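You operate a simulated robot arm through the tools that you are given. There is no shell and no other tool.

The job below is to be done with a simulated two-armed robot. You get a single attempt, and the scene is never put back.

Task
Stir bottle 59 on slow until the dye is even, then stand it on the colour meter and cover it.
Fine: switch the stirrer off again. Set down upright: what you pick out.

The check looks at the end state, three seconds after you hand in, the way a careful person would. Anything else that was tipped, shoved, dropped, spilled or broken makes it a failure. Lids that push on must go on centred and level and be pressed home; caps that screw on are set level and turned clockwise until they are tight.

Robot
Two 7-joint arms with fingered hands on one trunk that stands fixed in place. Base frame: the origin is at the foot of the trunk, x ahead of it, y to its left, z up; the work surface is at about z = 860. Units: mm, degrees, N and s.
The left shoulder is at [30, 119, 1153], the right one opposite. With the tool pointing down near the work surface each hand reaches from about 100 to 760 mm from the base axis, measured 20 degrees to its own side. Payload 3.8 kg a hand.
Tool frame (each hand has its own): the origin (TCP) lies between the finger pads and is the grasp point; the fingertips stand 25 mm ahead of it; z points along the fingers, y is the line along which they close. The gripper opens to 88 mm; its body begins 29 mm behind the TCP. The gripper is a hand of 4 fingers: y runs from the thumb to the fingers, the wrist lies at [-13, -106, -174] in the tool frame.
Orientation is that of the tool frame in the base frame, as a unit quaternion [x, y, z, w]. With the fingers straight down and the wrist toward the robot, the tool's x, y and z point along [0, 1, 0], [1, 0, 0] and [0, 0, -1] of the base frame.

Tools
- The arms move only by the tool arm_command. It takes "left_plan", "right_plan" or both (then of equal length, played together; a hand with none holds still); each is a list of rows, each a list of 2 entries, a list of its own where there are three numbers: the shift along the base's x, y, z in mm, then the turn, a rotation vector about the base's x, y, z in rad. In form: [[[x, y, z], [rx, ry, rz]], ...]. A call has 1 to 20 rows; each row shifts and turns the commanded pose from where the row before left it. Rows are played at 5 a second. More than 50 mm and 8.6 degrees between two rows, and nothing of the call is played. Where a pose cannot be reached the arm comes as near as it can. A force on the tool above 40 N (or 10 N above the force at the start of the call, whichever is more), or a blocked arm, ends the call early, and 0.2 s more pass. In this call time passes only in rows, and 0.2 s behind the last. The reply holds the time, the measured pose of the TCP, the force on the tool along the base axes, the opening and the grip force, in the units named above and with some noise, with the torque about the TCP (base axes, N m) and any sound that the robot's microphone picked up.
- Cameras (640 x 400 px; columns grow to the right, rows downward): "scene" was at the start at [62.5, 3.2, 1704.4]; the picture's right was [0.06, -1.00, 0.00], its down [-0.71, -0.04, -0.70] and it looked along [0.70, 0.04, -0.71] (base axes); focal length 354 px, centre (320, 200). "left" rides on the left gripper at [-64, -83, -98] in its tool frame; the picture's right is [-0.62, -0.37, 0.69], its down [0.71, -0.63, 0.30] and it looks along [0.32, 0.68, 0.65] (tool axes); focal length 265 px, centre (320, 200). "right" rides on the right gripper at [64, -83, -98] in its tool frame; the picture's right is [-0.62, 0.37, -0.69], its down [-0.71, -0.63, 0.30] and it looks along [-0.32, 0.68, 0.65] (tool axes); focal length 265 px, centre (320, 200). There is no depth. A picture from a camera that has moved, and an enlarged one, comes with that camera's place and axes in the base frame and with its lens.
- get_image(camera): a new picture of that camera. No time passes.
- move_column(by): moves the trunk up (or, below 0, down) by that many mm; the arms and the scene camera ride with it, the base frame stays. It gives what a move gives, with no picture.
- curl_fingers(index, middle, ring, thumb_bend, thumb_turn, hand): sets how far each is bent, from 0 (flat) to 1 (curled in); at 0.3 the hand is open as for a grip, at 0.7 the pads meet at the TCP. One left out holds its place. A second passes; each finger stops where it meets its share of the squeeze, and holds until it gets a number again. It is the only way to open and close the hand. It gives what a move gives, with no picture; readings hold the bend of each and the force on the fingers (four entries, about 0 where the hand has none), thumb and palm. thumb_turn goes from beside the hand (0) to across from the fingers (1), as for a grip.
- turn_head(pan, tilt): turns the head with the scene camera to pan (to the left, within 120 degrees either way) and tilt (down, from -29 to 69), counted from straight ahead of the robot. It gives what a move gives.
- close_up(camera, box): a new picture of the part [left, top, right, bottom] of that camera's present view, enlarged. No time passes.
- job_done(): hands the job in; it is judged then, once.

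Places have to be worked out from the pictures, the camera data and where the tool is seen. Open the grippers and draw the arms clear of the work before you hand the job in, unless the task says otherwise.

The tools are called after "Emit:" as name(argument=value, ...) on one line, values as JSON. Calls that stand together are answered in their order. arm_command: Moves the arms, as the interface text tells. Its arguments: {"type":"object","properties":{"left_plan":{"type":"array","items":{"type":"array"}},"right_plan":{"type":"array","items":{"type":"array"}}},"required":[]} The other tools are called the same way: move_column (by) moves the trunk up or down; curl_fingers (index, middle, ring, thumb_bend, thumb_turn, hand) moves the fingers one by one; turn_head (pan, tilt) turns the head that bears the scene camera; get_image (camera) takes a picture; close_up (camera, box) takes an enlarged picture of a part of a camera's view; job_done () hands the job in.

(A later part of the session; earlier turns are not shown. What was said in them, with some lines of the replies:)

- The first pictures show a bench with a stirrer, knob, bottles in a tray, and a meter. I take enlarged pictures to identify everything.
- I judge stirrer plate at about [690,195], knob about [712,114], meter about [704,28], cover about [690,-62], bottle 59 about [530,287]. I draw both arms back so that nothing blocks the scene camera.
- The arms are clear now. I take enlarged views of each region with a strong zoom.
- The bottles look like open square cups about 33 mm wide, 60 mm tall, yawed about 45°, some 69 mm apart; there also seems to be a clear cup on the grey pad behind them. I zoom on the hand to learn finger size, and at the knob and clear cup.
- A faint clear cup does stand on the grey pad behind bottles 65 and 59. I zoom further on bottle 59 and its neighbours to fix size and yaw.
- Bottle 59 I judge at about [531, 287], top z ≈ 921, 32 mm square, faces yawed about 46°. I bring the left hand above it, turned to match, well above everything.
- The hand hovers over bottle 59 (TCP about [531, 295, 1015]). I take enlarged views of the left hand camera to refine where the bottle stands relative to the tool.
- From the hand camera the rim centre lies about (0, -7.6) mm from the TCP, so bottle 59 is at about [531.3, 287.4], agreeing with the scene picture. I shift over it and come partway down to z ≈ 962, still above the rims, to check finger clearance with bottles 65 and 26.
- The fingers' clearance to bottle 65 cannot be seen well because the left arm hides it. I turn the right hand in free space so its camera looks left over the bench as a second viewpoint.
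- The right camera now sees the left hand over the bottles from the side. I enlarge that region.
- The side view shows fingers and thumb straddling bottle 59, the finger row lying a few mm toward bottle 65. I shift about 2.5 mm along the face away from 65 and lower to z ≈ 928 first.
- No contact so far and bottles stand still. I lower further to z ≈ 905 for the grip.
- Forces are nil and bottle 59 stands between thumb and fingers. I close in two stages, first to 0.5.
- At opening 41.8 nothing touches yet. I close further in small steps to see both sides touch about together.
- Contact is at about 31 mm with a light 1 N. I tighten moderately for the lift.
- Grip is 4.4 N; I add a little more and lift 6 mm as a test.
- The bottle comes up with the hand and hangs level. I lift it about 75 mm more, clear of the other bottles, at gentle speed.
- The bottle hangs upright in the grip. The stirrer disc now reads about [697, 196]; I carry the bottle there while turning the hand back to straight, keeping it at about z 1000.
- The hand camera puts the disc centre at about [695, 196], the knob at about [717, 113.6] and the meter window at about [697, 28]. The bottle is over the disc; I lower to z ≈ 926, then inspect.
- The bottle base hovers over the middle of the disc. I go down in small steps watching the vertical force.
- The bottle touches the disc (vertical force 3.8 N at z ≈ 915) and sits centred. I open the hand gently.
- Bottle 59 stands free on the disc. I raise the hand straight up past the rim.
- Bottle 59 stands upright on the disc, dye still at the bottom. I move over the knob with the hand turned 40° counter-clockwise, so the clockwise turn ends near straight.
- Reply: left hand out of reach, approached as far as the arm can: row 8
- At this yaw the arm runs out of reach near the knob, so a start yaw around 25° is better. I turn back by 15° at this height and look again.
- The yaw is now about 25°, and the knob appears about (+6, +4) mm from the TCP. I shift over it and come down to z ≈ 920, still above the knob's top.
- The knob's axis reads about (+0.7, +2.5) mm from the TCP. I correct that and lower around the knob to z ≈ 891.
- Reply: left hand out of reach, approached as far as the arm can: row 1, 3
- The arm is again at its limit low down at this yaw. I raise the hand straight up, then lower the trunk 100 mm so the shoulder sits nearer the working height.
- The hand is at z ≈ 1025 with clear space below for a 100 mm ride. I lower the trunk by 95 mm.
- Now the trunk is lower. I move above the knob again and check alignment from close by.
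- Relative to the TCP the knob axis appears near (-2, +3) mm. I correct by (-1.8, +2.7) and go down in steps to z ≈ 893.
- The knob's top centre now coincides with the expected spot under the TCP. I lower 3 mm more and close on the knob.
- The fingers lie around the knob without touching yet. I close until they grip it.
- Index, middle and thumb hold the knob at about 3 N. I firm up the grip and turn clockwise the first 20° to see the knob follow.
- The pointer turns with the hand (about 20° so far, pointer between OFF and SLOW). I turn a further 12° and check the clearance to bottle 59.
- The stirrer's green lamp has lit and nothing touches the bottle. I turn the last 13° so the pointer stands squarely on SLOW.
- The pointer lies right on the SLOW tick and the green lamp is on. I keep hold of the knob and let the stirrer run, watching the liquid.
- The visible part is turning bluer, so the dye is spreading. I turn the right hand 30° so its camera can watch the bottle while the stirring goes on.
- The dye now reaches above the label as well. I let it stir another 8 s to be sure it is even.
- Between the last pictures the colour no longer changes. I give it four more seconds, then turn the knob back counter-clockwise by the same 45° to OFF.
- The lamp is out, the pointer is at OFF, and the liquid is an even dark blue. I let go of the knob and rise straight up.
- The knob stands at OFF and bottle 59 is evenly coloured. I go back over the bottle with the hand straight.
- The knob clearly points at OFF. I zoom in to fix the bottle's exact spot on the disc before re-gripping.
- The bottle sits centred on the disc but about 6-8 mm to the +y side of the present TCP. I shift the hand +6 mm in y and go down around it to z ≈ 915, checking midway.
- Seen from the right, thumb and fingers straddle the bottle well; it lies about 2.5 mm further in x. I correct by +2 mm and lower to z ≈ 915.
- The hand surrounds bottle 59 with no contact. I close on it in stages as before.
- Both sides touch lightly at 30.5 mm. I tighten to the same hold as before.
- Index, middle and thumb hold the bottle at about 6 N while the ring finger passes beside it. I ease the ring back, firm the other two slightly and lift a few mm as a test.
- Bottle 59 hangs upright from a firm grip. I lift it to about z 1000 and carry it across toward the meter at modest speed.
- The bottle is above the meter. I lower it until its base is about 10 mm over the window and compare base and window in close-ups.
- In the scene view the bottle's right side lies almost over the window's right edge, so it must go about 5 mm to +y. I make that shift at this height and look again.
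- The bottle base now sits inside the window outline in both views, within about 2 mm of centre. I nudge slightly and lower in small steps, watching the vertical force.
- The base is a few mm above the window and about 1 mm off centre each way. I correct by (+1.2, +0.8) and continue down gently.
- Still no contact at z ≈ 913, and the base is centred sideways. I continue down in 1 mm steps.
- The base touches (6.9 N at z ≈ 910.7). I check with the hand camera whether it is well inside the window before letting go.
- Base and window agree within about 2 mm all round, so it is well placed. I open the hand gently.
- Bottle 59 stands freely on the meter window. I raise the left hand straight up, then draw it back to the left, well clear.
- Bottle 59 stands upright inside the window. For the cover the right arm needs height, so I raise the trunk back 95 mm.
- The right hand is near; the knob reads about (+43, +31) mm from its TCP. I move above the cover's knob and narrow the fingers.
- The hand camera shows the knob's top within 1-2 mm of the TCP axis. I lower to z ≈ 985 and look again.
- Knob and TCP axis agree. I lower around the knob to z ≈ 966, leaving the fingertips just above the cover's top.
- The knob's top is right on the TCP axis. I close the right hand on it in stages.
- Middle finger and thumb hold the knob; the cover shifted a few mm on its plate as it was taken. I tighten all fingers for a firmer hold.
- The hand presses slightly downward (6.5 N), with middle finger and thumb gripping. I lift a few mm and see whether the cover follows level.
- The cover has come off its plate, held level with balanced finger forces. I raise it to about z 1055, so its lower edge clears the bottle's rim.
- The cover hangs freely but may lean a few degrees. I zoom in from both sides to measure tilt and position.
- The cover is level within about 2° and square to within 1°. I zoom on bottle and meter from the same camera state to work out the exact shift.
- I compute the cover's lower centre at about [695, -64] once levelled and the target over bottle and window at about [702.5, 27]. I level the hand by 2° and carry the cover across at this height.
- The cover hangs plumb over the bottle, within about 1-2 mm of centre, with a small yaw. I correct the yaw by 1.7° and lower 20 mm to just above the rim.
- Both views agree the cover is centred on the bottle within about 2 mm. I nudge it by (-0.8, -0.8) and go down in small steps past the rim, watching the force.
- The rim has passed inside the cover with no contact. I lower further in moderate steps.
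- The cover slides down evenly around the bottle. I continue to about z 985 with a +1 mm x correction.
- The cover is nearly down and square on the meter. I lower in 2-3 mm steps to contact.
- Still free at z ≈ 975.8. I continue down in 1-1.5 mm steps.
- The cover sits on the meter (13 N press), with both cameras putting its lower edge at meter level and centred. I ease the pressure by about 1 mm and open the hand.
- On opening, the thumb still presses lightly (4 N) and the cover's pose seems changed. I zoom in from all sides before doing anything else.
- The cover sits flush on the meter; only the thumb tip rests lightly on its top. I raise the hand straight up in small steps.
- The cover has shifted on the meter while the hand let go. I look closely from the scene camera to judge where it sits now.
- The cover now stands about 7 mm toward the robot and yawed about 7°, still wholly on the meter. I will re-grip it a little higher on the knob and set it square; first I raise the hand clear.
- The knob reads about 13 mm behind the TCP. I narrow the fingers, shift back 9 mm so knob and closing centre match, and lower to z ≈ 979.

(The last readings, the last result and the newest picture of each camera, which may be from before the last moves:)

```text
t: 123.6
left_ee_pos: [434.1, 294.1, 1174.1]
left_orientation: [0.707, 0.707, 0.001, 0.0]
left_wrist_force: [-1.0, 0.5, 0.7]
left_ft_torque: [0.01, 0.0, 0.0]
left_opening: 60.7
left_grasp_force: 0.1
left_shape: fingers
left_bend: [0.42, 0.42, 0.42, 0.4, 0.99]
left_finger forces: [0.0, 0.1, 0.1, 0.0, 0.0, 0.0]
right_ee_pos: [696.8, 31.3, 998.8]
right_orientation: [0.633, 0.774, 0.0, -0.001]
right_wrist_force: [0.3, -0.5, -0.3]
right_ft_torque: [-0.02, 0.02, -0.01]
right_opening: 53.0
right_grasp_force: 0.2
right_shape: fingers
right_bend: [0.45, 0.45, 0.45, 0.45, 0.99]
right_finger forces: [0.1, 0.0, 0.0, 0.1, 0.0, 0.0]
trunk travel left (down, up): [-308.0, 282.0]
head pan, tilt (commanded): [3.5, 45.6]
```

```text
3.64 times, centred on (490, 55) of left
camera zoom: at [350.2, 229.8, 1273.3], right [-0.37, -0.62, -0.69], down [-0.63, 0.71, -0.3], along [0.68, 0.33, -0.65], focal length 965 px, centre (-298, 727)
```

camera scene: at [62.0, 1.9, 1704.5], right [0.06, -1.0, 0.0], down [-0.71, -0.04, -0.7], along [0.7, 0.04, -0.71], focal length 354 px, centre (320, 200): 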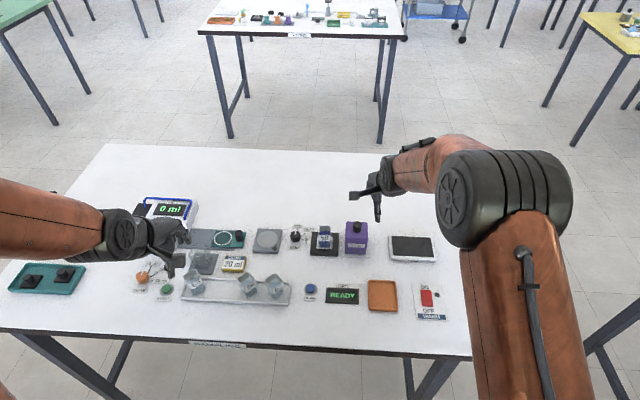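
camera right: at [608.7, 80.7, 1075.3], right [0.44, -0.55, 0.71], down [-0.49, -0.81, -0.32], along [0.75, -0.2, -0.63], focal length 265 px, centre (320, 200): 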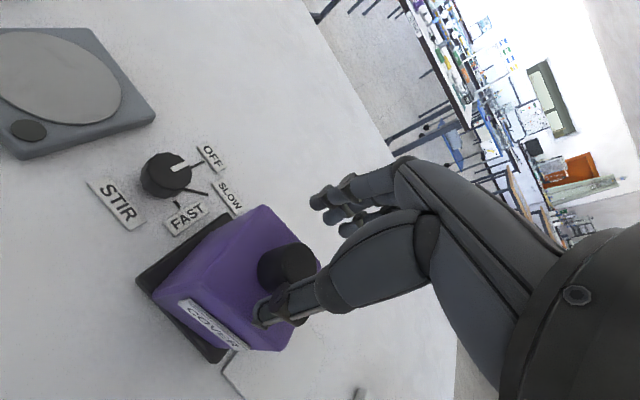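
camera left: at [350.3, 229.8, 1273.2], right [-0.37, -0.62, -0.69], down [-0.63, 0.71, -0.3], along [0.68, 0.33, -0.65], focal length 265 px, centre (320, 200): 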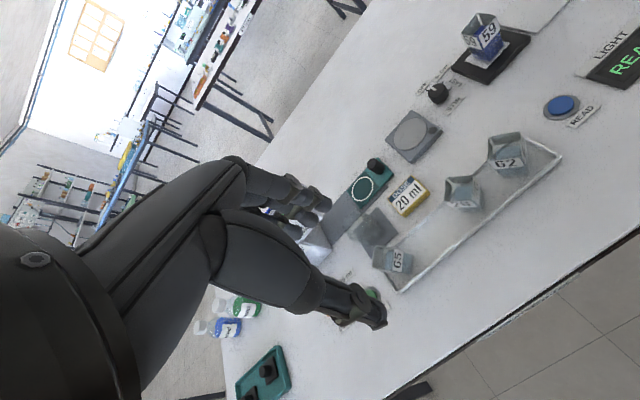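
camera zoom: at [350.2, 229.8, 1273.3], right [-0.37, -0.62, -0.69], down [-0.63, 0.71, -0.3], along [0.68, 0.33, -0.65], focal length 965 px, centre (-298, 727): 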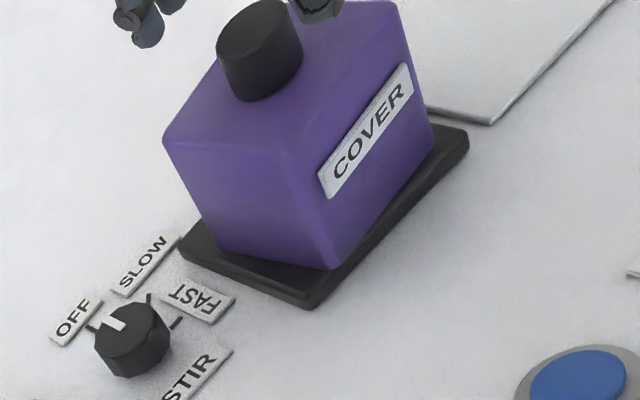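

Knob and closing centre now match. I lower to z ≈ 979 and close gently.

Emit:
arm_command(right_plan=[[[0, 0, -7], [0, 0, 0]], [[0, 0, -7], [0, 0, 0]], [[0, 0, -6], [0, 0, 0]], [[0, 0, 0], [0, 0, 0]]])

Emit:
curl_fingers(hand="right", index=0.54, middle=0.54, ring=0.54, thumb_bend=0.54)

Emit:
close_up(camera="right", box=[180, 150, 380, 330])

Emit:
close_up(camera="left", box=[420, 0, 560, 110])

```text
t: 124.6
left_ee_pos: [435.2, 294.1, 1173.3]
left_orientation: [0.706, 0.708, 0.001, 0.001]
left_wrist_force: [-0.8, -0.5, -0.3]
left_ft_torque: [0.02, -0.01, 0.0]
left_opening: 60.8
left_grasp_force: 0.1
left_shape: fingers
left_bend: [0.42, 0.42, 0.42, 0.4, 0.99]
left_finger forces: [0.1, 0.1, 0.1, 0.0, 0.0, 0.0]
right_ee_pos: [695.4, 32.2, 978.6]
right_orientation: [0.633, 0.774, 0.0, -0.001]
right_wrist_force: [-0.1, 0.3, -0.1]
right_ft_torque: [0.0, 0.0, 0.0]
right_opening: 53.2
right_grasp_force: 0.0
right_shape: fingers
right_bend: [0.45, 0.45, 0.45, 0.45, 0.99]
right_finger forces: [0.1, 0.0, 0.0, 0.0, 0.0, 0.0]
trunk travel left (down, up): [-308.0, 282.0]
head pan, tilt (commanded): [3.5, 45.6]
```

```text
t: 125.6
left_ee_pos: [434.8, 293.9, 1174.3]
left_orientation: [0.706, 0.708, 0.0, 0.0]
left_wrist_force: [0.5, 0.2, -0.4]
left_ft_torque: [0.03, 0.01, -0.01]
left_opening: 60.9
left_grasp_force: 0.1
left_shape: fingers
left_bend: [0.42, 0.42, 0.42, 0.4, 0.99]
left_finger forces: [0.0, 0.1, 0.0, 0.1, 0.0, 0.0]
right_ee_pos: [695.4, 32.1, 979.5]
right_orientation: [0.633, 0.774, 0.0, -0.001]
right_wrist_force: [-0.3, 1.0, -0.1]
right_ft_torque: [-0.01, -0.01, 0.04]
right_opening: 33.0
right_grasp_force: 0.1
right_shape: fingers
right_bend: [0.54, 0.54, 0.54, 0.54, 1.0]
right_finger forces: [0.0, 0.1, 0.0, 0.0, 0.0, 0.0]
trunk travel left (down, up): [-308.0, 282.0]
head pan, tilt (commanded): [3.5, 45.6]
```

```text
2.22 times, centred on (280, 240) of right
camera zoom: at [601.9, 78.8, 1078.2], right [0.48, -0.54, 0.69], down [-0.48, -0.82, -0.31], along [0.73, -0.18, -0.65], focal length 590 px, centre (409, 111)
```

zoom: 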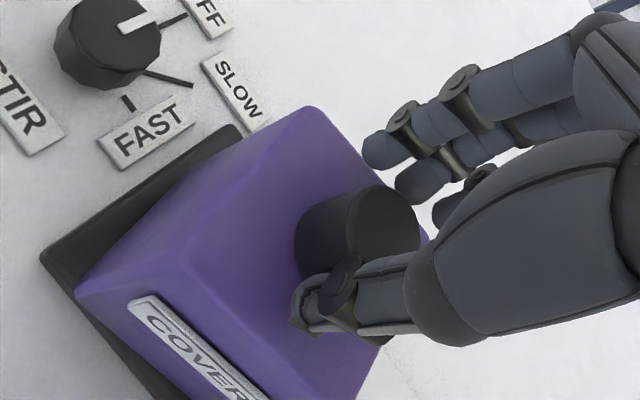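

```text
3.64 times, centred on (490, 55) of left
camera zoom: at [350.2, 229.8, 1273.2], right [-0.37, -0.62, -0.69], down [-0.63, 0.71, -0.3], along [0.68, 0.33, -0.65], focal length 965 px, centre (-298, 727)
```

zoom: 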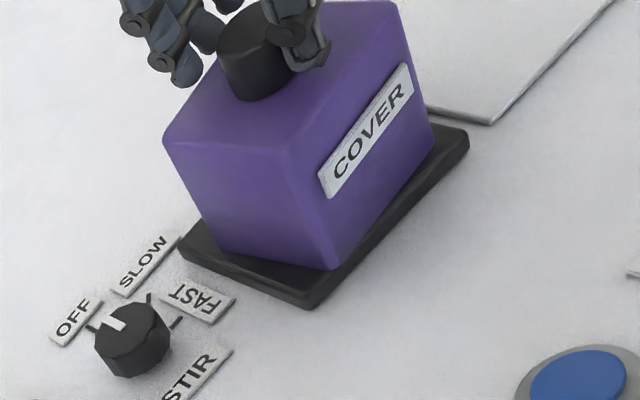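

Nothing touches yet at 33 mm opening. I close further to take hold of the knob.

Emit:
curl_fingers(hand="right", index=0.58, middle=0.58, ring=0.58, thumb_bend=0.58)

Emit:
curl_fingers(hand="right", index=0.62, middle=0.64, ring=0.62, thumb_bend=0.64)

Emit:
close_up(camera="right", box=[180, 150, 380, 330])

Emit:
close_up(camera="left", box=[420, 0, 560, 110])

```text
t: 126.6
left_ee_pos: [434.5, 294.6, 1172.8]
left_orientation: [0.707, 0.708, 0.0, 0.0]
left_wrist_force: [0.1, 0.4, -0.6]
left_ft_torque: [0.02, 0.03, -0.02]
left_opening: 60.5
left_grasp_force: 0.1
left_shape: fingers
left_bend: [0.42, 0.42, 0.42, 0.4, 0.99]
left_finger forces: [0.0, 0.0, 0.0, 0.1, 0.0, 0.0]
right_ee_pos: [696.8, 33.2, 978.9]
right_orientation: [0.633, 0.774, 0.0, 0.0]
right_wrist_force: [-0.2, 0.4, 0.3]
right_ft_torque: [-0.01, 0.0, 0.0]
right_opening: 26.8
right_grasp_force: 0.1
right_shape: fingers
right_bend: [0.57, 0.57, 0.57, 0.57, 1.0]
right_finger forces: [0.1, 0.0, 0.0, 0.0, 0.1, 0.0]
trunk travel left (down, up): [-308.0, 282.0]
head pan, tilt (commanded): [3.5, 45.6]
```

```text
t: 127.6
left_ee_pos: [435.1, 294.9, 1173.1]
left_orientation: [0.707, 0.707, -0.001, -0.001]
left_wrist_force: [0.5, -0.9, 0.5]
left_ft_torque: [0.0, -0.02, 0.01]
left_opening: 61.1
left_grasp_force: 0.1
left_shape: fingers
left_bend: [0.42, 0.42, 0.42, 0.4, 0.99]
left_finger forces: [0.0, 0.0, 0.0, 0.0, 0.0, 0.0]
right_ee_pos: [696.6, 31.4, 979.8]
right_orientation: [0.633, 0.774, 0.001, 0.0]
right_wrist_force: [0.3, 0.3, 0.4]
right_ft_torque: [0.01, -0.02, 0.05]
right_opening: 18.4
right_grasp_force: 1.9
right_shape: fingers
right_bend: [0.6, 0.62, 0.62, 0.61, 1.0]
right_finger forces: [0.8, 1.2, 0.1, 0.0, 2.0, 0.0]
trunk travel left (down, up): [-308.0, 282.0]
head pan, tilt (commanded): [3.5, 45.6]
```

```text
2.22 times, centred on (280, 240) of right
camera zoom: at [601.9, 78.8, 1078.2], right [0.48, -0.54, 0.69], down [-0.48, -0.82, -0.31], along [0.73, -0.18, -0.65], focal length 590 px, centre (409, 111)
```

zoom: 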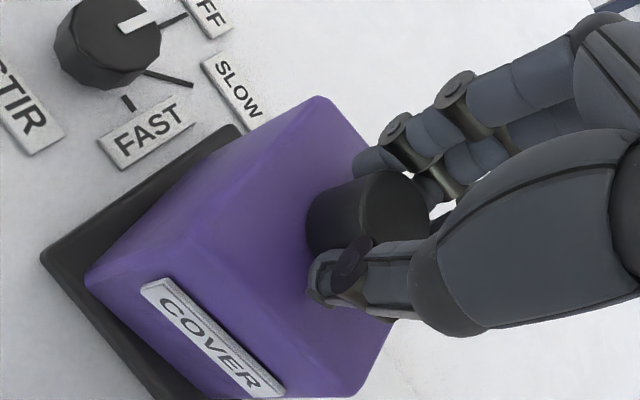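

```text
3.64 times, centred on (490, 55) of left
camera zoom: at [350.3, 229.8, 1273.2], right [-0.37, -0.62, -0.69], down [-0.63, 0.71, -0.3], along [0.68, 0.33, -0.65], focal length 965 px, centre (-298, 727)
```

zoom: 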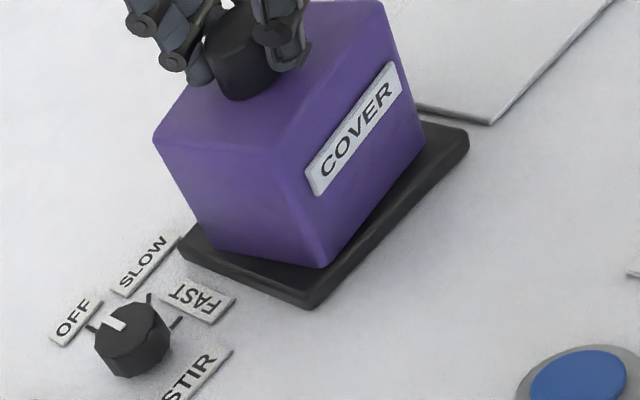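

Index, middle and thumb now all hold the knob. I firm the grip, then lift the cover about 4 mm.

Emit:
curl_fingers(hand="right", index=0.67, middle=0.69, ring=0.64, thumb_bend=0.69)

Emit:
arm_command(right_plan=[[[0, 0, 2], [0, 0, 0]], [[0, 0, 2], [0, 0, 0]], [[0, 0, 2], [0, 0, 0]], [[0, 0, 0], [0, 0, 0]]])

Emit:
close_up(camera="left", box=[420, 0, 560, 110])

Emit:
close_up(camera="scene", box=[297, 205, 353, 257])

```text
t: 128.6
left_ee_pos: [435.0, 294.7, 1174.4]
left_orientation: [0.706, 0.708, 0.0, 0.0]
left_wrist_force: [-0.5, -0.3, -0.4]
left_ft_torque: [0.0, -0.04, 0.0]
left_opening: 60.8
left_grasp_force: 0.0
left_shape: fingers
left_bend: [0.42, 0.42, 0.42, 0.4, 0.99]
left_finger forces: [0.0, 0.0, 0.0, 0.0, 0.0, 0.0]
right_ee_pos: [696.2, 34.1, 978.7]
right_orientation: [0.633, 0.774, 0.0, 0.0]
right_wrist_force: [0.3, -0.6, 0.7]
right_ft_torque: [0.01, -0.01, -0.03]
right_opening: 16.8
right_grasp_force: 6.1
right_shape: fingers
right_bend: [0.62, 0.65, 0.64, 0.61, 1.0]
right_finger forces: [2.7, 3.3, 0.0, 0.0, 5.7, 0.0]
trunk travel left (down, up): [-308.0, 282.0]
head pan, tilt (commanded): [3.5, 45.6]
```

```text
t: 129.6
left_ee_pos: [435.3, 294.6, 1173.5]
left_orientation: [0.706, 0.708, 0.0, -0.001]
left_wrist_force: [0.3, 0.7, 0.3]
left_ft_torque: [-0.02, -0.03, -0.03]
left_opening: 60.9
left_grasp_force: 0.1
left_shape: fingers
left_bend: [0.42, 0.42, 0.42, 0.4, 0.99]
left_finger forces: [0.1, 0.0, 0.0, 0.0, 0.1, 0.1]
right_ee_pos: [696.9, 32.0, 985.7]
right_orientation: [0.633, 0.774, 0.0, -0.001]
right_wrist_force: [-0.6, -0.1, -0.3]
right_ft_torque: [0.03, 0.03, 0.0]
right_opening: 16.8
right_grasp_force: 5.3
right_shape: fingers
right_bend: [0.62, 0.65, 0.64, 0.61, 1.0]
right_finger forces: [2.6, 3.2, 0.0, 0.0, 5.8, 0.0]
trunk travel left (down, up): [-308.0, 282.0]
head pan, tilt (commanded): [3.5, 45.6]
```

```text
3.64 times, centred on (490, 55) of left
camera zoom: at [350.3, 229.8, 1273.2], right [-0.37, -0.62, -0.69], down [-0.63, 0.71, -0.3], along [0.68, 0.33, -0.65], focal length 965 px, centre (-298, 727)
```

zoom: 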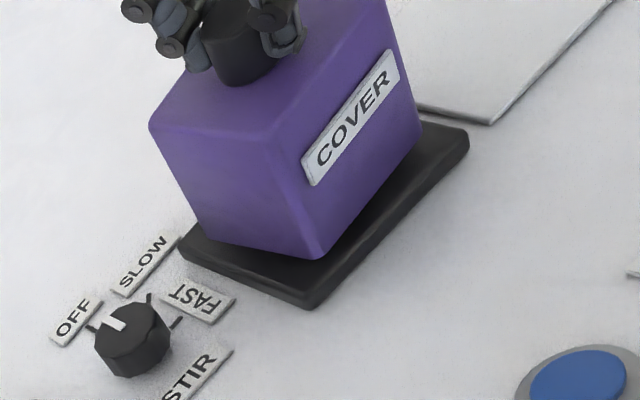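

```text
7.69 times, centred on (325, 231) of scene
camera zoom: at [62.7, 3.3, 1704.4], right [0.06, -1.0, 0.0], down [-0.71, -0.04, -0.7], along [0.7, 0.04, -0.71], focal length 2720 px, centre (282, -38)
```

zoom: 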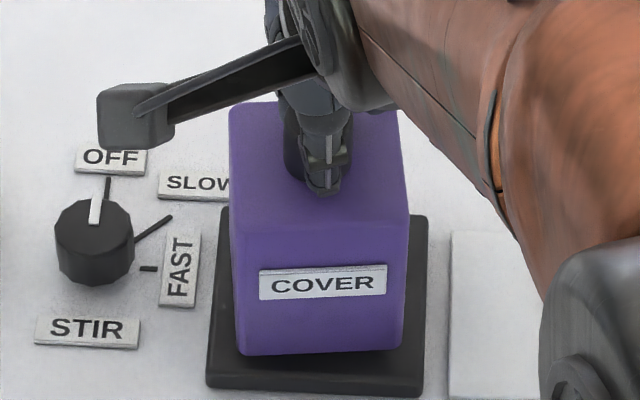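

The cover is up about 6 mm and level. I lift it further, keeping it around the bottle, to see how the bottle stands.

Emit:
arm_command(right_plan=[[[0, 0, 7], [0, 0, 0]], [[0, 0, 9], [0, 0, 0]], [[0, 0, 9], [0, 0, 0]], [[0, 0, 9], [0, 0, 0]], [[0, 0, 0], [0, 0, 0]]])

Emit:
close_up(camera="left", box=[420, 0, 560, 110])

Emit:
close_up(camera="scene", box=[297, 205, 353, 257])

```text
t: 130.8
left_ee_pos: [434.2, 295.0, 1174.5]
left_orientation: [0.707, 0.708, 0.0, 0.0]
left_wrist_force: [0.0, -0.3, -0.4]
left_ft_torque: [0.01, 0.01, -0.01]
left_opening: 61.0
left_grasp_force: 0.1
left_shape: fingers
left_bend: [0.42, 0.42, 0.42, 0.4, 0.99]
left_finger forces: [0.1, 0.1, 0.0, 0.0, 0.1, 0.0]
right_ee_pos: [695.9, 30.9, 1018.3]
right_orientation: [0.633, 0.774, 0.001, 0.0]
right_wrist_force: [0.3, 0.1, -1.3]
right_ft_torque: [0.0, 0.0, -0.02]
right_opening: 16.7
right_grasp_force: 5.8
right_shape: fingers
right_bend: [0.62, 0.65, 0.64, 0.61, 1.0]
right_finger forces: [2.6, 3.2, 0.1, 0.1, 5.7, 0.0]
trunk travel left (down, up): [-308.0, 282.0]
head pan, tilt (commanded): [3.5, 45.6]
```

```text
3.64 times, centred on (490, 55) of left
camera zoom: at [350.4, 229.9, 1273.2], right [-0.37, -0.62, -0.69], down [-0.63, 0.71, -0.3], along [0.68, 0.33, -0.65], focal length 965 px, centre (-298, 727)
```

zoom: 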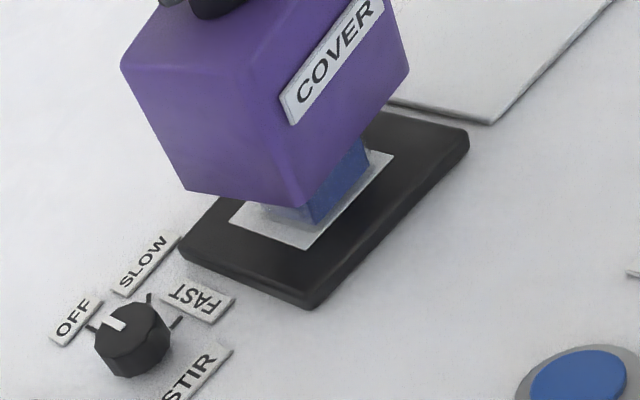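

```text
7.69 times, centred on (325, 231) of scene
camera zoom: at [62.9, 3.3, 1704.4], right [0.06, -1.0, 0.0], down [-0.71, -0.04, -0.7], along [0.7, 0.04, -0.71], focal length 2720 px, centre (282, -38)
```

zoom: 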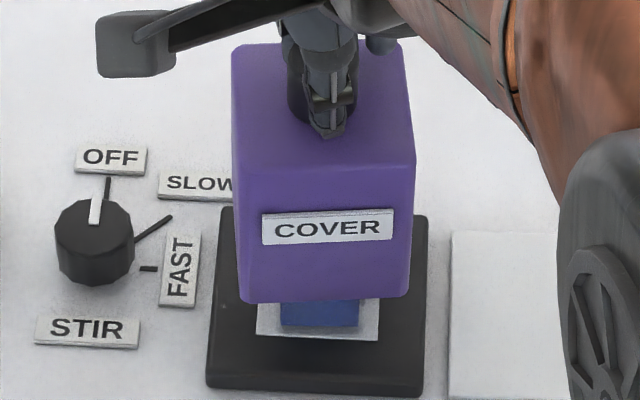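

Bottle 59 stands exactly where I put it, upright. I turn the cover 6.5° clockwise and shift it (+2.3, -1.4) to be square and centred.

Emit:
arm_command(right_plan=[[[1.2, -0.7, 0], [0, 0, -0.057]], [[1.1, -0.7, 0], [0, 0, -0.056]], [[0, 0, 0], [0, 0, 0]]])

Emit:
close_up(camera="left", box=[420, 0, 560, 110])

Emit:
close_up(camera="scene", box=[297, 205, 353, 257])

```text
t: 131.6
left_ee_pos: [434.4, 293.7, 1173.3]
left_orientation: [0.707, 0.707, 0.001, 0.0]
left_wrist_force: [-0.1, 0.1, 0.0]
left_ft_torque: [0.0, -0.03, 0.0]
left_opening: 60.7
left_grasp_force: 0.1
left_shape: fingers
left_bend: [0.42, 0.42, 0.42, 0.4, 0.99]
left_finger forces: [0.0, 0.0, 0.1, 0.0, 0.0, 0.0]
right_ee_pos: [699.5, 30.0, 1018.5]
right_orientation: [0.676, 0.737, 0.0, 0.0]
right_wrist_force: [0.5, 0.1, -0.5]
right_ft_torque: [0.0, 0.04, 0.0]
right_opening: 17.0
right_grasp_force: 5.5
right_shape: fingers
right_bend: [0.62, 0.65, 0.64, 0.61, 1.0]
right_finger forces: [2.6, 3.1, 0.1, 0.1, 5.8, 0.1]
trunk travel left (down, up): [-308.0, 282.0]
head pan, tilt (commanded): [3.5, 45.6]
```

```text
3.64 times, centred on (490, 55) of left
camera zoom: at [350.3, 229.7, 1273.2], right [-0.37, -0.62, -0.69], down [-0.63, 0.71, -0.3], along [0.68, 0.33, -0.65], focal length 965 px, centre (-298, 727)
```

zoom: 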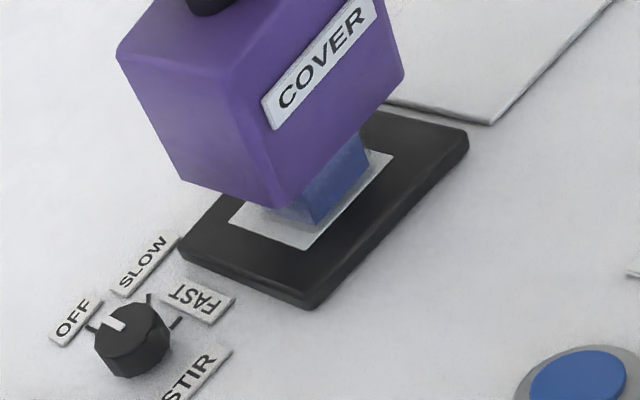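

```text
7.69 times, centred on (325, 231) of scene
camera zoom: at [62.7, 3.1, 1704.4], right [0.06, -1.0, 0.0], down [-0.71, -0.04, -0.7], along [0.7, 0.04, -0.71], focal length 2720 px, centre (282, -38)
```

zoom: 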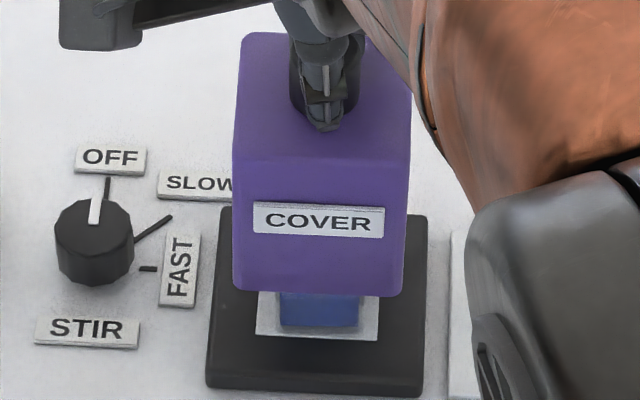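

The cover is now square and centred at about [702, 27]. I lower it to just above the meter.

Emit:
arm_command(right_plan=[[[0, 0, -8], [0, 0, 0]], [[0, 0, -9], [0, 0, 0]], [[0, 0, -9], [0, 0, 0]], [[0, 0, -6], [0, 0, 0]], [[0, 0, -3], [0, 0, 0]], [[0, 0, 0], [0, 0, 0]]])

Emit:
arm_command(right_plan=[[[0, 0, -1.5], [0, 0, 0]], [[0, 0, -1], [0, 0, 0]], [[0, 0, 0], [0, 0, 0]]])

Emit:
close_up(camera="left", box=[420, 0, 560, 110])

Emit:
close_up(camera="scene", box=[297, 205, 353, 257])

```text
t: 133.0
left_ee_pos: [434.7, 294.3, 1174.4]
left_orientation: [0.707, 0.708, 0.0, 0.0]
left_wrist_force: [-0.5, 0.3, -0.1]
left_ft_torque: [0.0, -0.04, 0.02]
left_opening: 60.8
left_grasp_force: 0.1
left_shape: fingers
left_bend: [0.42, 0.42, 0.42, 0.4, 0.99]
left_finger forces: [0.0, 0.0, 0.1, 0.0, 0.1, 0.0]
right_ee_pos: [697.6, 29.1, 984.3]
right_orientation: [0.675, 0.737, 0.0, 0.0]
right_wrist_force: [0.1, 0.2, -1.4]
right_ft_torque: [0.02, 0.0, 0.02]
right_opening: 16.8
right_grasp_force: 5.8
right_shape: fingers
right_bend: [0.62, 0.65, 0.64, 0.61, 1.0]
right_finger forces: [2.6, 3.3, 0.1, 0.0, 5.8, 0.0]
trunk travel left (down, up): [-308.0, 282.0]
head pan, tilt (commanded): [3.5, 45.6]
```

```text
t: 133.8
left_ee_pos: [433.9, 294.1, 1174.4]
left_orientation: [0.706, 0.708, 0.0, 0.0]
left_wrist_force: [-1.3, -0.6, -0.3]
left_ft_torque: [0.04, 0.0, 0.0]
left_opening: 60.6
left_grasp_force: 0.2
left_shape: fingers
left_bend: [0.42, 0.42, 0.42, 0.4, 0.99]
left_finger forces: [0.0, 0.0, 0.1, 0.0, 0.0, 0.0]
right_ee_pos: [699.2, 29.9, 982.1]
right_orientation: [0.676, 0.737, 0.001, -0.001]
right_wrist_force: [-0.6, -0.6, -0.9]
right_ft_torque: [0.0, -0.01, -0.03]
right_opening: 17.0
right_grasp_force: 6.5
right_shape: fingers
right_bend: [0.62, 0.65, 0.64, 0.61, 1.0]
right_finger forces: [2.6, 3.2, 0.0, 0.1, 5.8, 0.1]
trunk travel left (down, up): [-308.0, 282.0]
head pan, tilt (commanded): [3.5, 45.6]
```

```text
3.64 times, centred on (490, 55) of left
camera zoom: at [350.3, 229.9, 1273.2], right [-0.37, -0.62, -0.69], down [-0.63, 0.71, -0.3], along [0.68, 0.33, -0.65], focal length 965 px, centre (-298, 727)
```

zoom: 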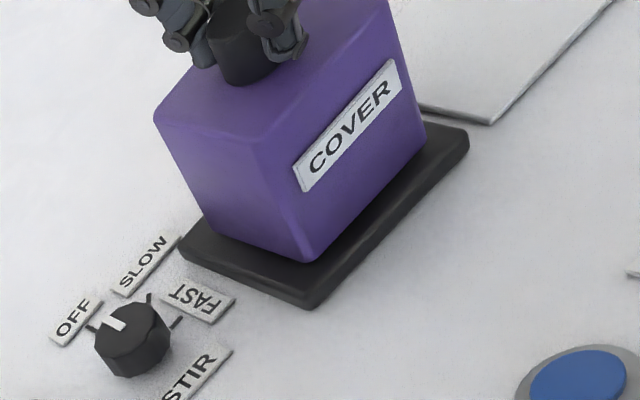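

```text
7.69 times, centred on (325, 231) of scene
camera zoom: at [62.7, 3.3, 1704.4], right [0.06, -1.0, 0.0], down [-0.71, -0.04, -0.7], along [0.7, 0.04, -0.71], focal length 2720 px, centre (282, -38)
```

zoom: 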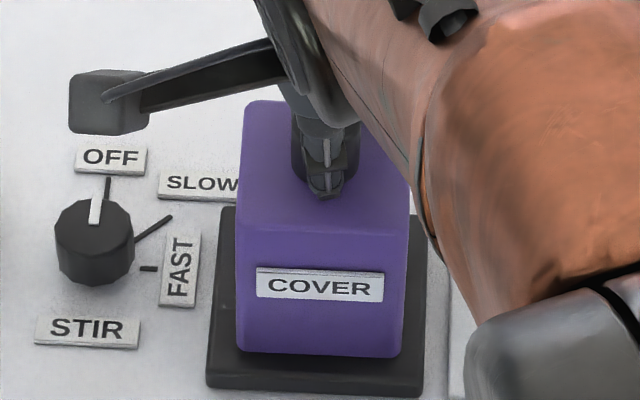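

Still a couple of mm above. I go on in small steps until it rests.

Emit:
arm_command(right_plan=[[[0, 0, -1.2], [0, 0, 0]], [[0, 0, -0.8], [0, 0, 0]], [[0, 0, 0], [0, 0, 0]]])

Emit:
arm_command(right_plan=[[[0, 0, -1], [0, 0, 0]], [[0, 0, -0.5], [0, 0, 0]], [[0, 0, 0], [0, 0, 0]]])

Emit:
close_up(camera="left", box=[420, 0, 560, 110])

Emit:
close_up(camera="scene", box=[297, 205, 353, 257])

```text
t: 134.6
left_ee_pos: [434.0, 294.6, 1173.5]
left_orientation: [0.706, 0.708, 0.0, 0.0]
left_wrist_force: [-0.5, -0.8, 0.0]
left_ft_torque: [0.01, -0.07, 0.0]
left_opening: 61.2
left_grasp_force: 0.1
left_shape: fingers
left_bend: [0.42, 0.42, 0.42, 0.4, 0.99]
left_finger forces: [0.1, 0.1, 0.0, 0.1, 0.0, 0.1]
right_ee_pos: [700.8, 30.4, 979.1]
right_orientation: [0.675, 0.738, 0.001, 0.0]
right_wrist_force: [1.5, -0.1, -1.4]
right_ft_torque: [-0.03, 0.01, -0.01]
right_opening: 16.7
right_grasp_force: 5.5
right_shape: fingers
right_bend: [0.62, 0.65, 0.64, 0.61, 1.0]
right_finger forces: [2.6, 3.3, 0.1, 0.0, 5.9, 0.0]
trunk travel left (down, up): [-308.0, 282.0]
head pan, tilt (commanded): [3.5, 45.6]
```

```text
t: 135.4
left_ee_pos: [433.4, 294.4, 1174.0]
left_orientation: [0.706, 0.708, 0.0, 0.0]
left_wrist_force: [-0.2, 0.1, -0.4]
left_ft_torque: [0.01, 0.01, 0.01]
left_opening: 60.7
left_grasp_force: 0.0
left_shape: fingers
left_bend: [0.42, 0.42, 0.42, 0.4, 0.99]
left_finger forces: [0.1, 0.1, 0.0, 0.0, 0.0, 0.1]
right_ee_pos: [697.5, 30.2, 977.4]
right_orientation: [0.676, 0.737, 0.0, -0.001]
right_wrist_force: [0.1, 0.7, 0.5]
right_ft_torque: [0.01, -0.03, -0.05]
right_opening: 16.4
right_grasp_force: 6.1
right_shape: fingers
right_bend: [0.62, 0.65, 0.64, 0.61, 1.0]
right_finger forces: [2.9, 3.2, 0.0, 0.0, 6.0, 0.0]
trunk travel left (down, up): [-308.0, 282.0]
head pan, tilt (commanded): [3.5, 45.6]
```

```text
3.64 times, centred on (490, 55) of left
camera zoom: at [350.2, 229.9, 1273.2], right [-0.37, -0.62, -0.69], down [-0.63, 0.71, -0.3], along [0.68, 0.33, -0.65], focal length 965 px, centre (-298, 727)
```

zoom: 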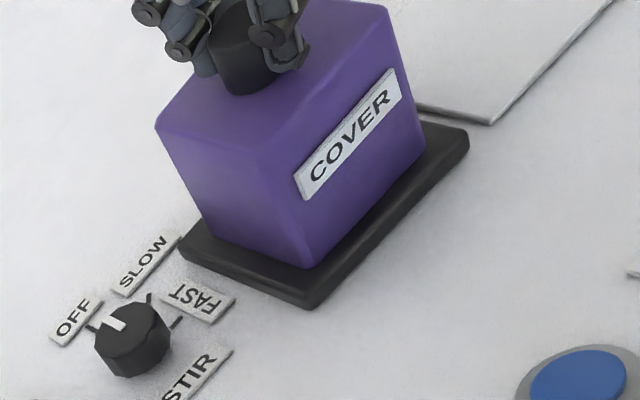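

```text
7.69 times, centred on (325, 231) of scene
camera zoom: at [62.6, 3.3, 1704.4], right [0.06, -1.0, 0.0], down [-0.71, -0.04, -0.7], along [0.7, 0.04, -0.71], focal length 2720 px, centre (282, -38)
```

zoom: 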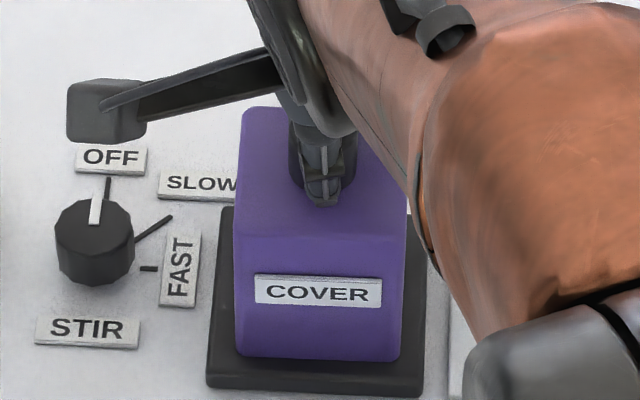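

It is just about to touch. One more 0.8 mm step to confirm contact.

Emit:
arm_command(right_plan=[[[0, 0, -0.8], [0, 0, 0]], [[0, 0, 0], [0, 0, 0]]])

Emit:
close_up(camera="left", box=[440, 0, 530, 80])

Emit:
close_up(camera="right", box=[180, 150, 380, 330])

```text
t: 136.0
left_ee_pos: [433.2, 293.0, 1174.8]
left_orientation: [0.706, 0.708, 0.0, 0.0]
left_wrist_force: [0.2, -0.5, -0.2]
left_ft_torque: [0.01, 0.01, -0.02]
left_opening: 60.9
left_grasp_force: 0.0
left_shape: fingers
left_bend: [0.42, 0.42, 0.42, 0.4, 0.99]
left_finger forces: [0.1, 0.0, 0.0, 0.0, 0.0, 0.1]
right_ee_pos: [698.8, 30.7, 978.1]
right_orientation: [0.676, 0.737, 0.002, 0.0]
right_wrist_force: [0.7, 1.0, 3.6]
right_ft_torque: [0.01, -0.02, 0.04]
right_opening: 16.7
right_grasp_force: 5.8
right_shape: fingers
right_bend: [0.63, 0.65, 0.64, 0.61, 1.0]
right_finger forces: [2.9, 3.5, 0.0, 0.0, 6.1, 0.0]
trunk travel left (down, up): [-308.0, 282.0]
head pan, tilt (commanded): [3.5, 45.6]
```

```text
5.00 times, centred on (485, 40) of left
camera zoom: at [349.9, 229.9, 1273.3], right [-0.37, -0.62, -0.69], down [-0.63, 0.71, -0.3], along [0.68, 0.33, -0.65], focal length 1327 px, centre (-505, 1000)
```

zoom: 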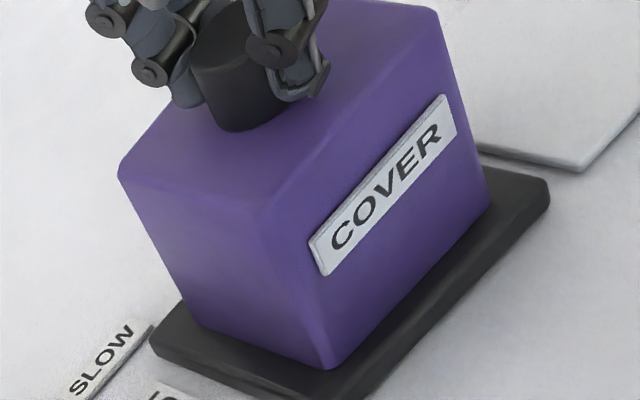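

```text
2.22 times, centred on (280, 240) of right
camera zoom: at [609.7, 86.8, 1076.8], right [0.42, -0.59, 0.69], down [-0.57, -0.77, -0.31], along [0.71, -0.26, -0.65], focal length 590 px, centre (409, 111)
```

zoom: 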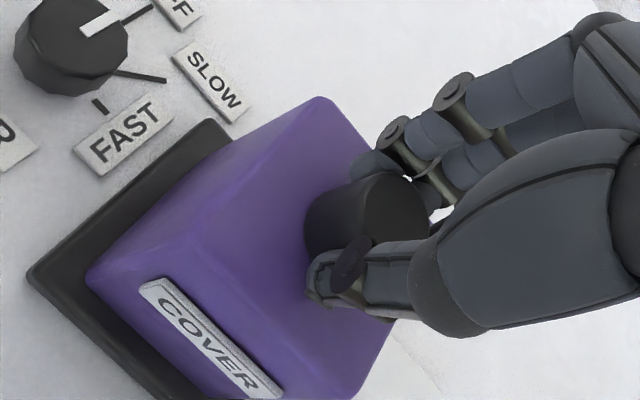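

The cover rests on the meter with 3.6 N. At this height the fingers opened earlier without touching the top, so I open them in small even stages.

Emit:
curl_fingers(hand="right", index=0.59, middle=0.6, ring=0.58, thumb_bend=0.58)

Emit:
curl_fingers(hand="right", index=0.52, middle=0.52, ring=0.52, thumb_bend=0.52)

Emit:
close_up(camera="left", box=[440, 0, 530, 80])

Emit:
close_up(camera="right", box=[180, 150, 380, 330])

```text
t: 137.0
left_ee_pos: [434.5, 294.2, 1173.7]
left_orientation: [0.707, 0.708, 0.0, 0.0]
left_wrist_force: [0.1, -0.1, 0.7]
left_ft_torque: [0.02, -0.01, -0.01]
left_opening: 61.1
left_grasp_force: 0.0
left_shape: fingers
left_bend: [0.42, 0.42, 0.42, 0.4, 0.99]
left_finger forces: [0.0, 0.0, 0.0, 0.1, 0.0, 0.0]
right_ee_pos: [698.7, 30.4, 977.1]
right_orientation: [0.676, 0.737, 0.001, 0.0]
right_wrist_force: [-0.7, 0.7, 0.5]
right_ft_torque: [0.01, 0.0, 0.02]
right_opening: 23.7
right_grasp_force: 0.1
right_shape: fingers
right_bend: [0.59, 0.6, 0.57, 0.57, 1.0]
right_finger forces: [0.0, 0.0, 0.0, 0.0, 0.0, 0.1]
trunk travel left (down, up): [-308.0, 282.0]
head pan, tilt (commanded): [3.5, 45.6]
```

```text
t: 138.0
left_ee_pos: [434.0, 294.3, 1174.2]
left_orientation: [0.706, 0.708, 0.0, 0.0]
left_wrist_force: [-1.0, -0.1, 0.2]
left_ft_torque: [-0.02, 0.01, 0.04]
left_opening: 60.6
left_grasp_force: 0.0
left_shape: fingers
left_bend: [0.42, 0.42, 0.42, 0.4, 0.99]
left_finger forces: [0.0, 0.0, 0.1, 0.0, 0.0, 0.0]
right_ee_pos: [698.5, 30.2, 976.6]
right_orientation: [0.676, 0.737, 0.001, 0.0]
right_wrist_force: [-0.2, 0.6, -0.1]
right_ft_torque: [0.01, 0.02, -0.03]
right_opening: 36.6
right_grasp_force: 0.0
right_shape: fingers
right_bend: [0.52, 0.52, 0.52, 0.52, 1.0]
right_finger forces: [0.0, 0.0, 0.1, 0.1, 0.0, 0.0]
trunk travel left (down, up): [-308.0, 282.0]
head pan, tilt (commanded): [3.5, 45.6]
```

```text
5.00 times, centred on (485, 40) of left
camera zoom: at [350.2, 229.8, 1273.2], right [-0.37, -0.62, -0.69], down [-0.63, 0.71, -0.3], along [0.68, 0.33, -0.65], focal length 1327 px, centre (-505, 1000)
```

zoom: 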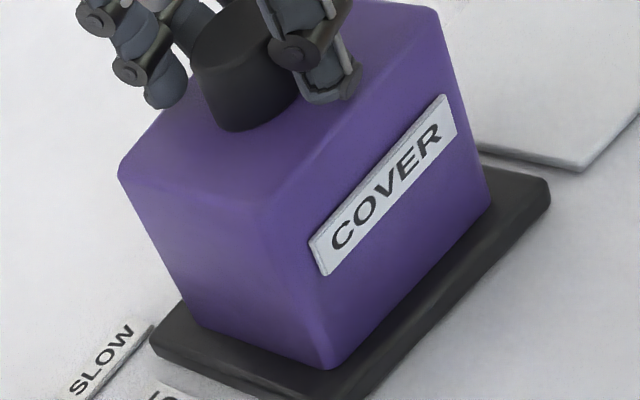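

```text
2.22 times, centred on (280, 240) of right
camera zoom: at [609.8, 86.8, 1076.3], right [0.42, -0.59, 0.69], down [-0.57, -0.77, -0.31], along [0.71, -0.26, -0.65], focal length 590 px, centre (409, 111)
```

zoom: 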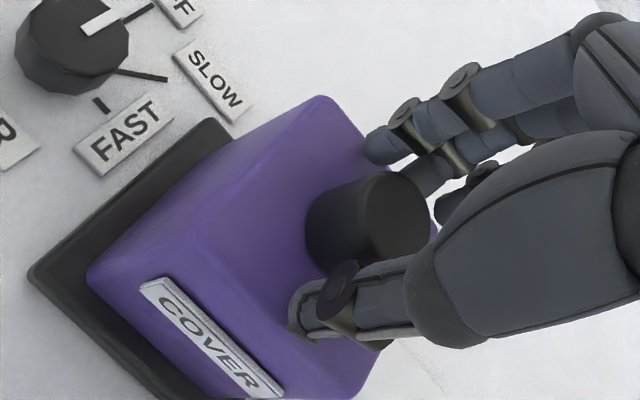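

The fingers have let go and the cover has not stirred. I raise the right hand straight up, then draw it back to the right.

Emit:
arm_command(right_plan=[[[0, 0, 4], [0, 0, 0]], [[0, 0, 8], [0, 0, 0]], [[0, 0, 12], [0, 0, 0]], [[0, 0, 18], [0, 0, 0]], [[0, 0, 20], [0, 0, 0]], [[0, 0, 25], [0, 0, 0]], [[-20, -20, 20], [0, 0, 0]], [[-30, -30, 10], [0, 0, 0]], [[-32, -32, 10], [0, 0, 0]], [[-32, -32, 5], [0, 0, 0]], [[-32, -32, 5], [0, 0, 0]], [[-32, -32, 5], [0, 0, 0]], [[-32, -32, 5], [0, 0, 0]], [[-25, -25, 0], [0, 0, 0]], [[0, 0, 0], [0, 0, 0]]])

Emit:
get_image(camera="scene")

Emit:
close_up(camera="scene", box=[290, 205, 360, 260])

Emit:
close_up(camera="left", box=[420, 0, 560, 110])

```text
t: 141.2
left_ee_pos: [434.7, 294.4, 1173.9]
left_orientation: [0.707, 0.708, 0.0, 0.0]
left_wrist_force: [0.0, 0.2, 0.0]
left_ft_torque: [-0.01, 0.01, -0.04]
left_opening: 60.5
left_grasp_force: 0.1
left_shape: fingers
left_bend: [0.42, 0.42, 0.42, 0.4, 0.99]
left_finger forces: [0.0, 0.1, 0.1, 0.0, 0.1, 0.0]
right_ee_pos: [463.7, -206.2, 1124.0]
right_orientation: [0.675, 0.738, 0.001, -0.001]
right_wrist_force: [0.7, -1.0, -0.2]
right_ft_torque: [-0.02, 0.01, -0.02]
right_opening: 36.6
right_grasp_force: 0.0
right_shape: fingers
right_bend: [0.52, 0.52, 0.52, 0.52, 1.0]
right_finger forces: [0.0, 0.0, 0.0, 0.0, 0.0, 0.0]
trunk travel left (down, up): [-308.0, 282.0]
head pan, tilt (commanded): [3.5, 45.6]
```

```text
taken
camera scene: at [63.2, 4.0, 1704.4], right [0.06, -1.0, 0.0], down [-0.71, -0.04, -0.7], along [0.7, 0.04, -0.71], focal length 354 px, centre (320, 200)
```

scene: 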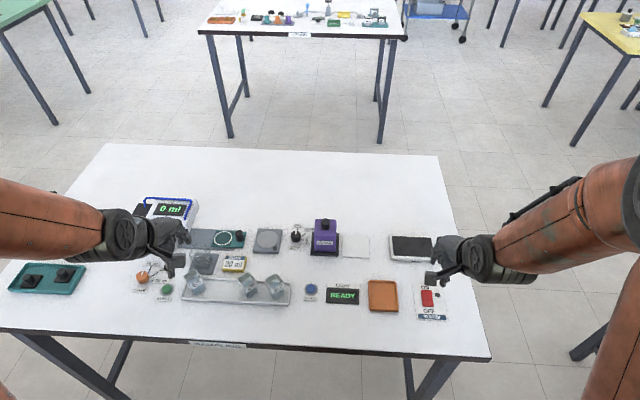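

```text
7.27 times, centred on (325, 232) of scene
camera zoom: at [63.2, 4.0, 1704.4], right [0.06, -1.0, 0.0], down [-0.71, -0.04, -0.7], along [0.7, 0.04, -0.71], focal length 2572 px, centre (284, -36)
```

zoom: 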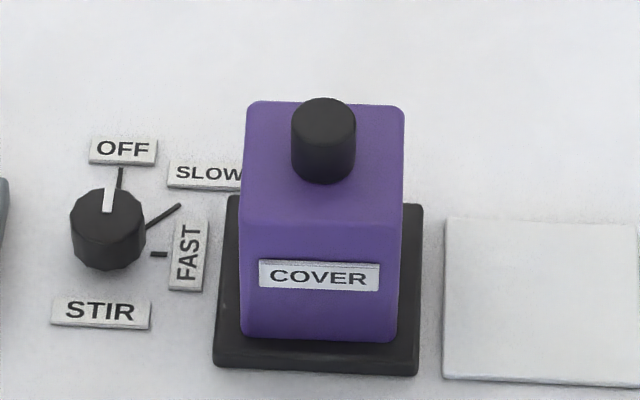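

```text
3.64 times, centred on (490, 55) of left
camera zoom: at [350.6, 230.4, 1273.0], right [-0.37, -0.62, -0.69], down [-0.63, 0.71, -0.3], along [0.68, 0.32, -0.65], focal length 965 px, centre (-298, 727)
```

zoom: 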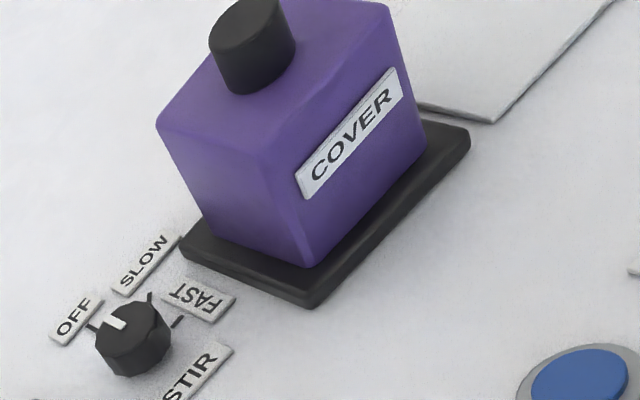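

The cover sits square, level and centred on the meter, the knob is at OFF. I open both hands and draw the arms further back, then check everything else on the bench.

Emit:
arm_command(left_plan=[[[-30, 20, 5], [0, 0, 0]], [[-35, 25, 5], [0, 0, 0]], [[-35, 25, 5], [0, 0, 0]], [[-35, 20, 5], [0, 0, 0]], [[0, 0, 0], [0, 0, 0]]], right_plan=[[[-20, -10, 20], [0, 0, 0]], [[-30, -20, 20], [0, 0, 0]], [[-30, -20, 20], [0, 0, 0]], [[-30, -10, 15], [0, 0, 0]], [[0, 0, 0], [0, 0, 0]]])

Emit:
curl_fingers(hand="right", index=0.3, middle=0.3, ring=0.3, thumb_bend=0.3)

Emit:
curl_fingers(hand="left", index=0.3, middle=0.3, ring=0.3, thumb_bend=0.3)

Emit:
get_image(camera="scene")

Emit:
close_up(camera="scene", box=[120, 190, 300, 310])

Emit:
close_up(camera="scene", box=[240, 205, 450, 320])

```text
t: 142.4
left_ee_pos: [301.0, 381.7, 1193.2]
left_orientation: [0.707, 0.707, -0.001, -0.001]
left_wrist_force: [-0.1, -0.3, -0.3]
left_ft_torque: [0.02, 0.02, -0.04]
left_opening: 61.0
left_grasp_force: 0.2
left_shape: fingers
left_bend: [0.42, 0.42, 0.42, 0.4, 0.99]
left_finger forces: [0.1, 0.0, 0.0, 0.0, 0.1, 0.0]
right_ee_pos: [354.5, -265.6, 1197.1]
right_orientation: [0.676, 0.737, 0.0, -0.002]
right_wrist_force: [0.8, 0.4, -0.2]
right_ft_torque: [0.01, -0.01, 0.02]
right_opening: 36.7
right_grasp_force: 0.1
right_shape: fingers
right_bend: [0.52, 0.52, 0.52, 0.52, 1.0]
right_finger forces: [0.1, 0.0, 0.0, 0.0, 0.1, 0.0]
trunk travel left (down, up): [-308.0, 282.0]
head pan, tilt (commanded): [3.5, 45.6]
```

```text
t: 143.4
left_ee_pos: [299.5, 383.2, 1194.2]
left_orientation: [0.706, 0.708, -0.001, 0.0]
left_wrist_force: [-0.9, -0.3, -0.2]
left_ft_torque: [0.01, 0.0, 0.04]
left_opening: 61.1
left_grasp_force: 0.1
left_shape: fingers
left_bend: [0.42, 0.42, 0.42, 0.4, 0.99]
left_finger forces: [0.0, 0.1, 0.0, 0.1, 0.1, 0.0]
right_ee_pos: [352.4, -265.8, 1198.0]
right_orientation: [0.676, 0.737, 0.001, -0.001]
right_wrist_force: [1.3, -0.8, -0.1]
right_ft_torque: [-0.02, -0.02, -0.04]
right_opening: 84.3
right_grasp_force: 0.0
right_shape: fingers
right_bend: [0.3, 0.3, 0.3, 0.3, 0.98]
right_finger forces: [0.0, 0.0, 0.1, 0.0, 0.1, 0.0]
trunk travel left (down, up): [-308.0, 282.0]
head pan, tilt (commanded): [3.5, 45.6]
```

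```text
t: 144.4
left_ee_pos: [299.0, 383.0, 1193.6]
left_orientation: [0.707, 0.707, 0.001, 0.0]
left_wrist_force: [0.6, 0.4, -1.0]
left_ft_torque: [-0.01, -0.02, -0.04]
left_opening: 84.6
left_grasp_force: 0.1
left_shape: fingers
left_bend: [0.3, 0.3, 0.3, 0.3, 0.98]
left_finger forces: [0.1, 0.0, 0.1, 0.0, 0.1, 0.1]
right_ee_pos: [352.5, -264.7, 1198.0]
right_orientation: [0.675, 0.738, 0.001, -0.002]
right_wrist_force: [0.6, 0.1, 0.1]
right_ft_torque: [0.03, -0.01, -0.02]
right_opening: 84.4
right_grasp_force: 0.0
right_shape: fingers
right_bend: [0.3, 0.3, 0.3, 0.3, 0.98]
right_finger forces: [0.0, 0.1, 0.0, 0.1, 0.1, 0.0]
trunk travel left (down, up): [-308.0, 282.0]
head pan, tilt (commanded): [3.5, 45.6]
```

```text
taken
camera scene: at [62.4, 3.1, 1704.4], right [0.06, -1.0, 0.0], down [-0.71, -0.04, -0.7], along [0.7, 0.04, -0.71], focal length 354 px, centre (320, 200)
```

scene: 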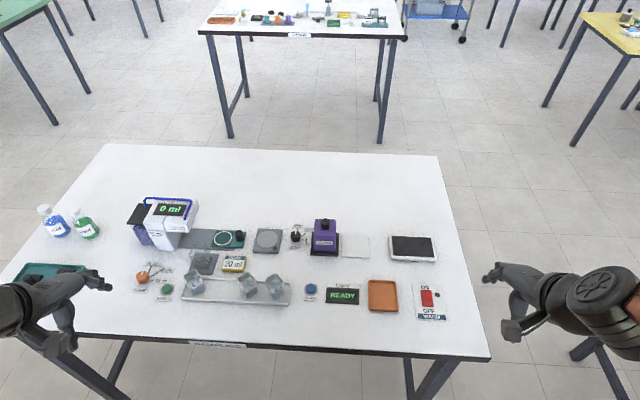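

```text
3.33 times, centred on (210, 250) of scene
camera zoom: at [62.4, 3.1, 1704.4], right [0.06, -1.0, 0.0], down [-0.71, -0.04, -0.7], along [0.7, 0.04, -0.71], focal length 1179 px, centre (687, 33)
```

zoom: 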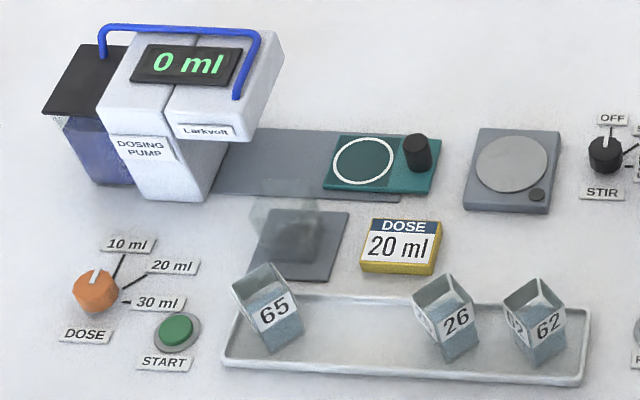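

```text
3.05 times, centred on (345, 262) of scene
camera zoom: at [62.4, 3.1, 1704.4], right [0.06, -1.0, 0.0], down [-0.71, -0.04, -0.7], along [0.7, 0.04, -0.71], focal length 1078 px, centre (244, 10)
```

zoom: 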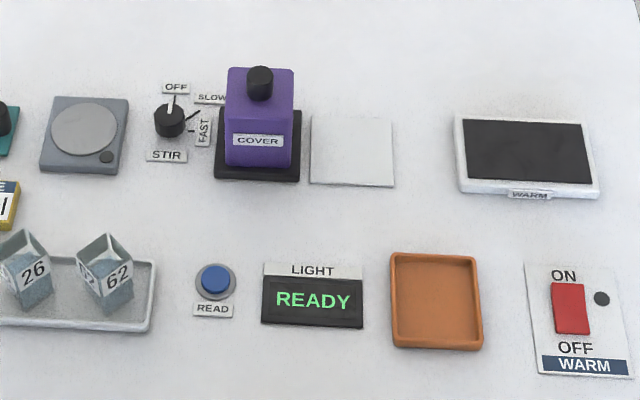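

Bottle 59 is on the meter under its cover, the stirrer is off with its lamp out, and the other bottles and devices stand as at the start. Both hands are open and clear, so I hand the job in.

Emit:
job_done()

```text
The job is handed in.
```

I've handed in the job: bottle 59 was stirred on slow until its colour was even, and it now stands upright on the colour meter with the purple cover over it.

- **Stirring:** the bottle ran on SLOW for about 20 seconds. The colour stopped changing before I turned the knob back. The pointer is on OFF and the stirrer's lamp is out.
- **Bottle:** it stands on the meter's white window, within about 2–3 mm of its centre by my estimate.
- **Cover:** when I first let go, it slid about 7 mm and turned about 7°. I took hold of it again, lifted it partway and saw that the bottle had not moved. I then set it back square and centred, and it stayed put when I released it.
- **Everything else:** bottles 65, 26 and 62, the clear cup and the other devices look the same in the final pictures as at the start. I did not press READ, since you did not ask for a reading.

Both hands are open and drawn back from the bench.
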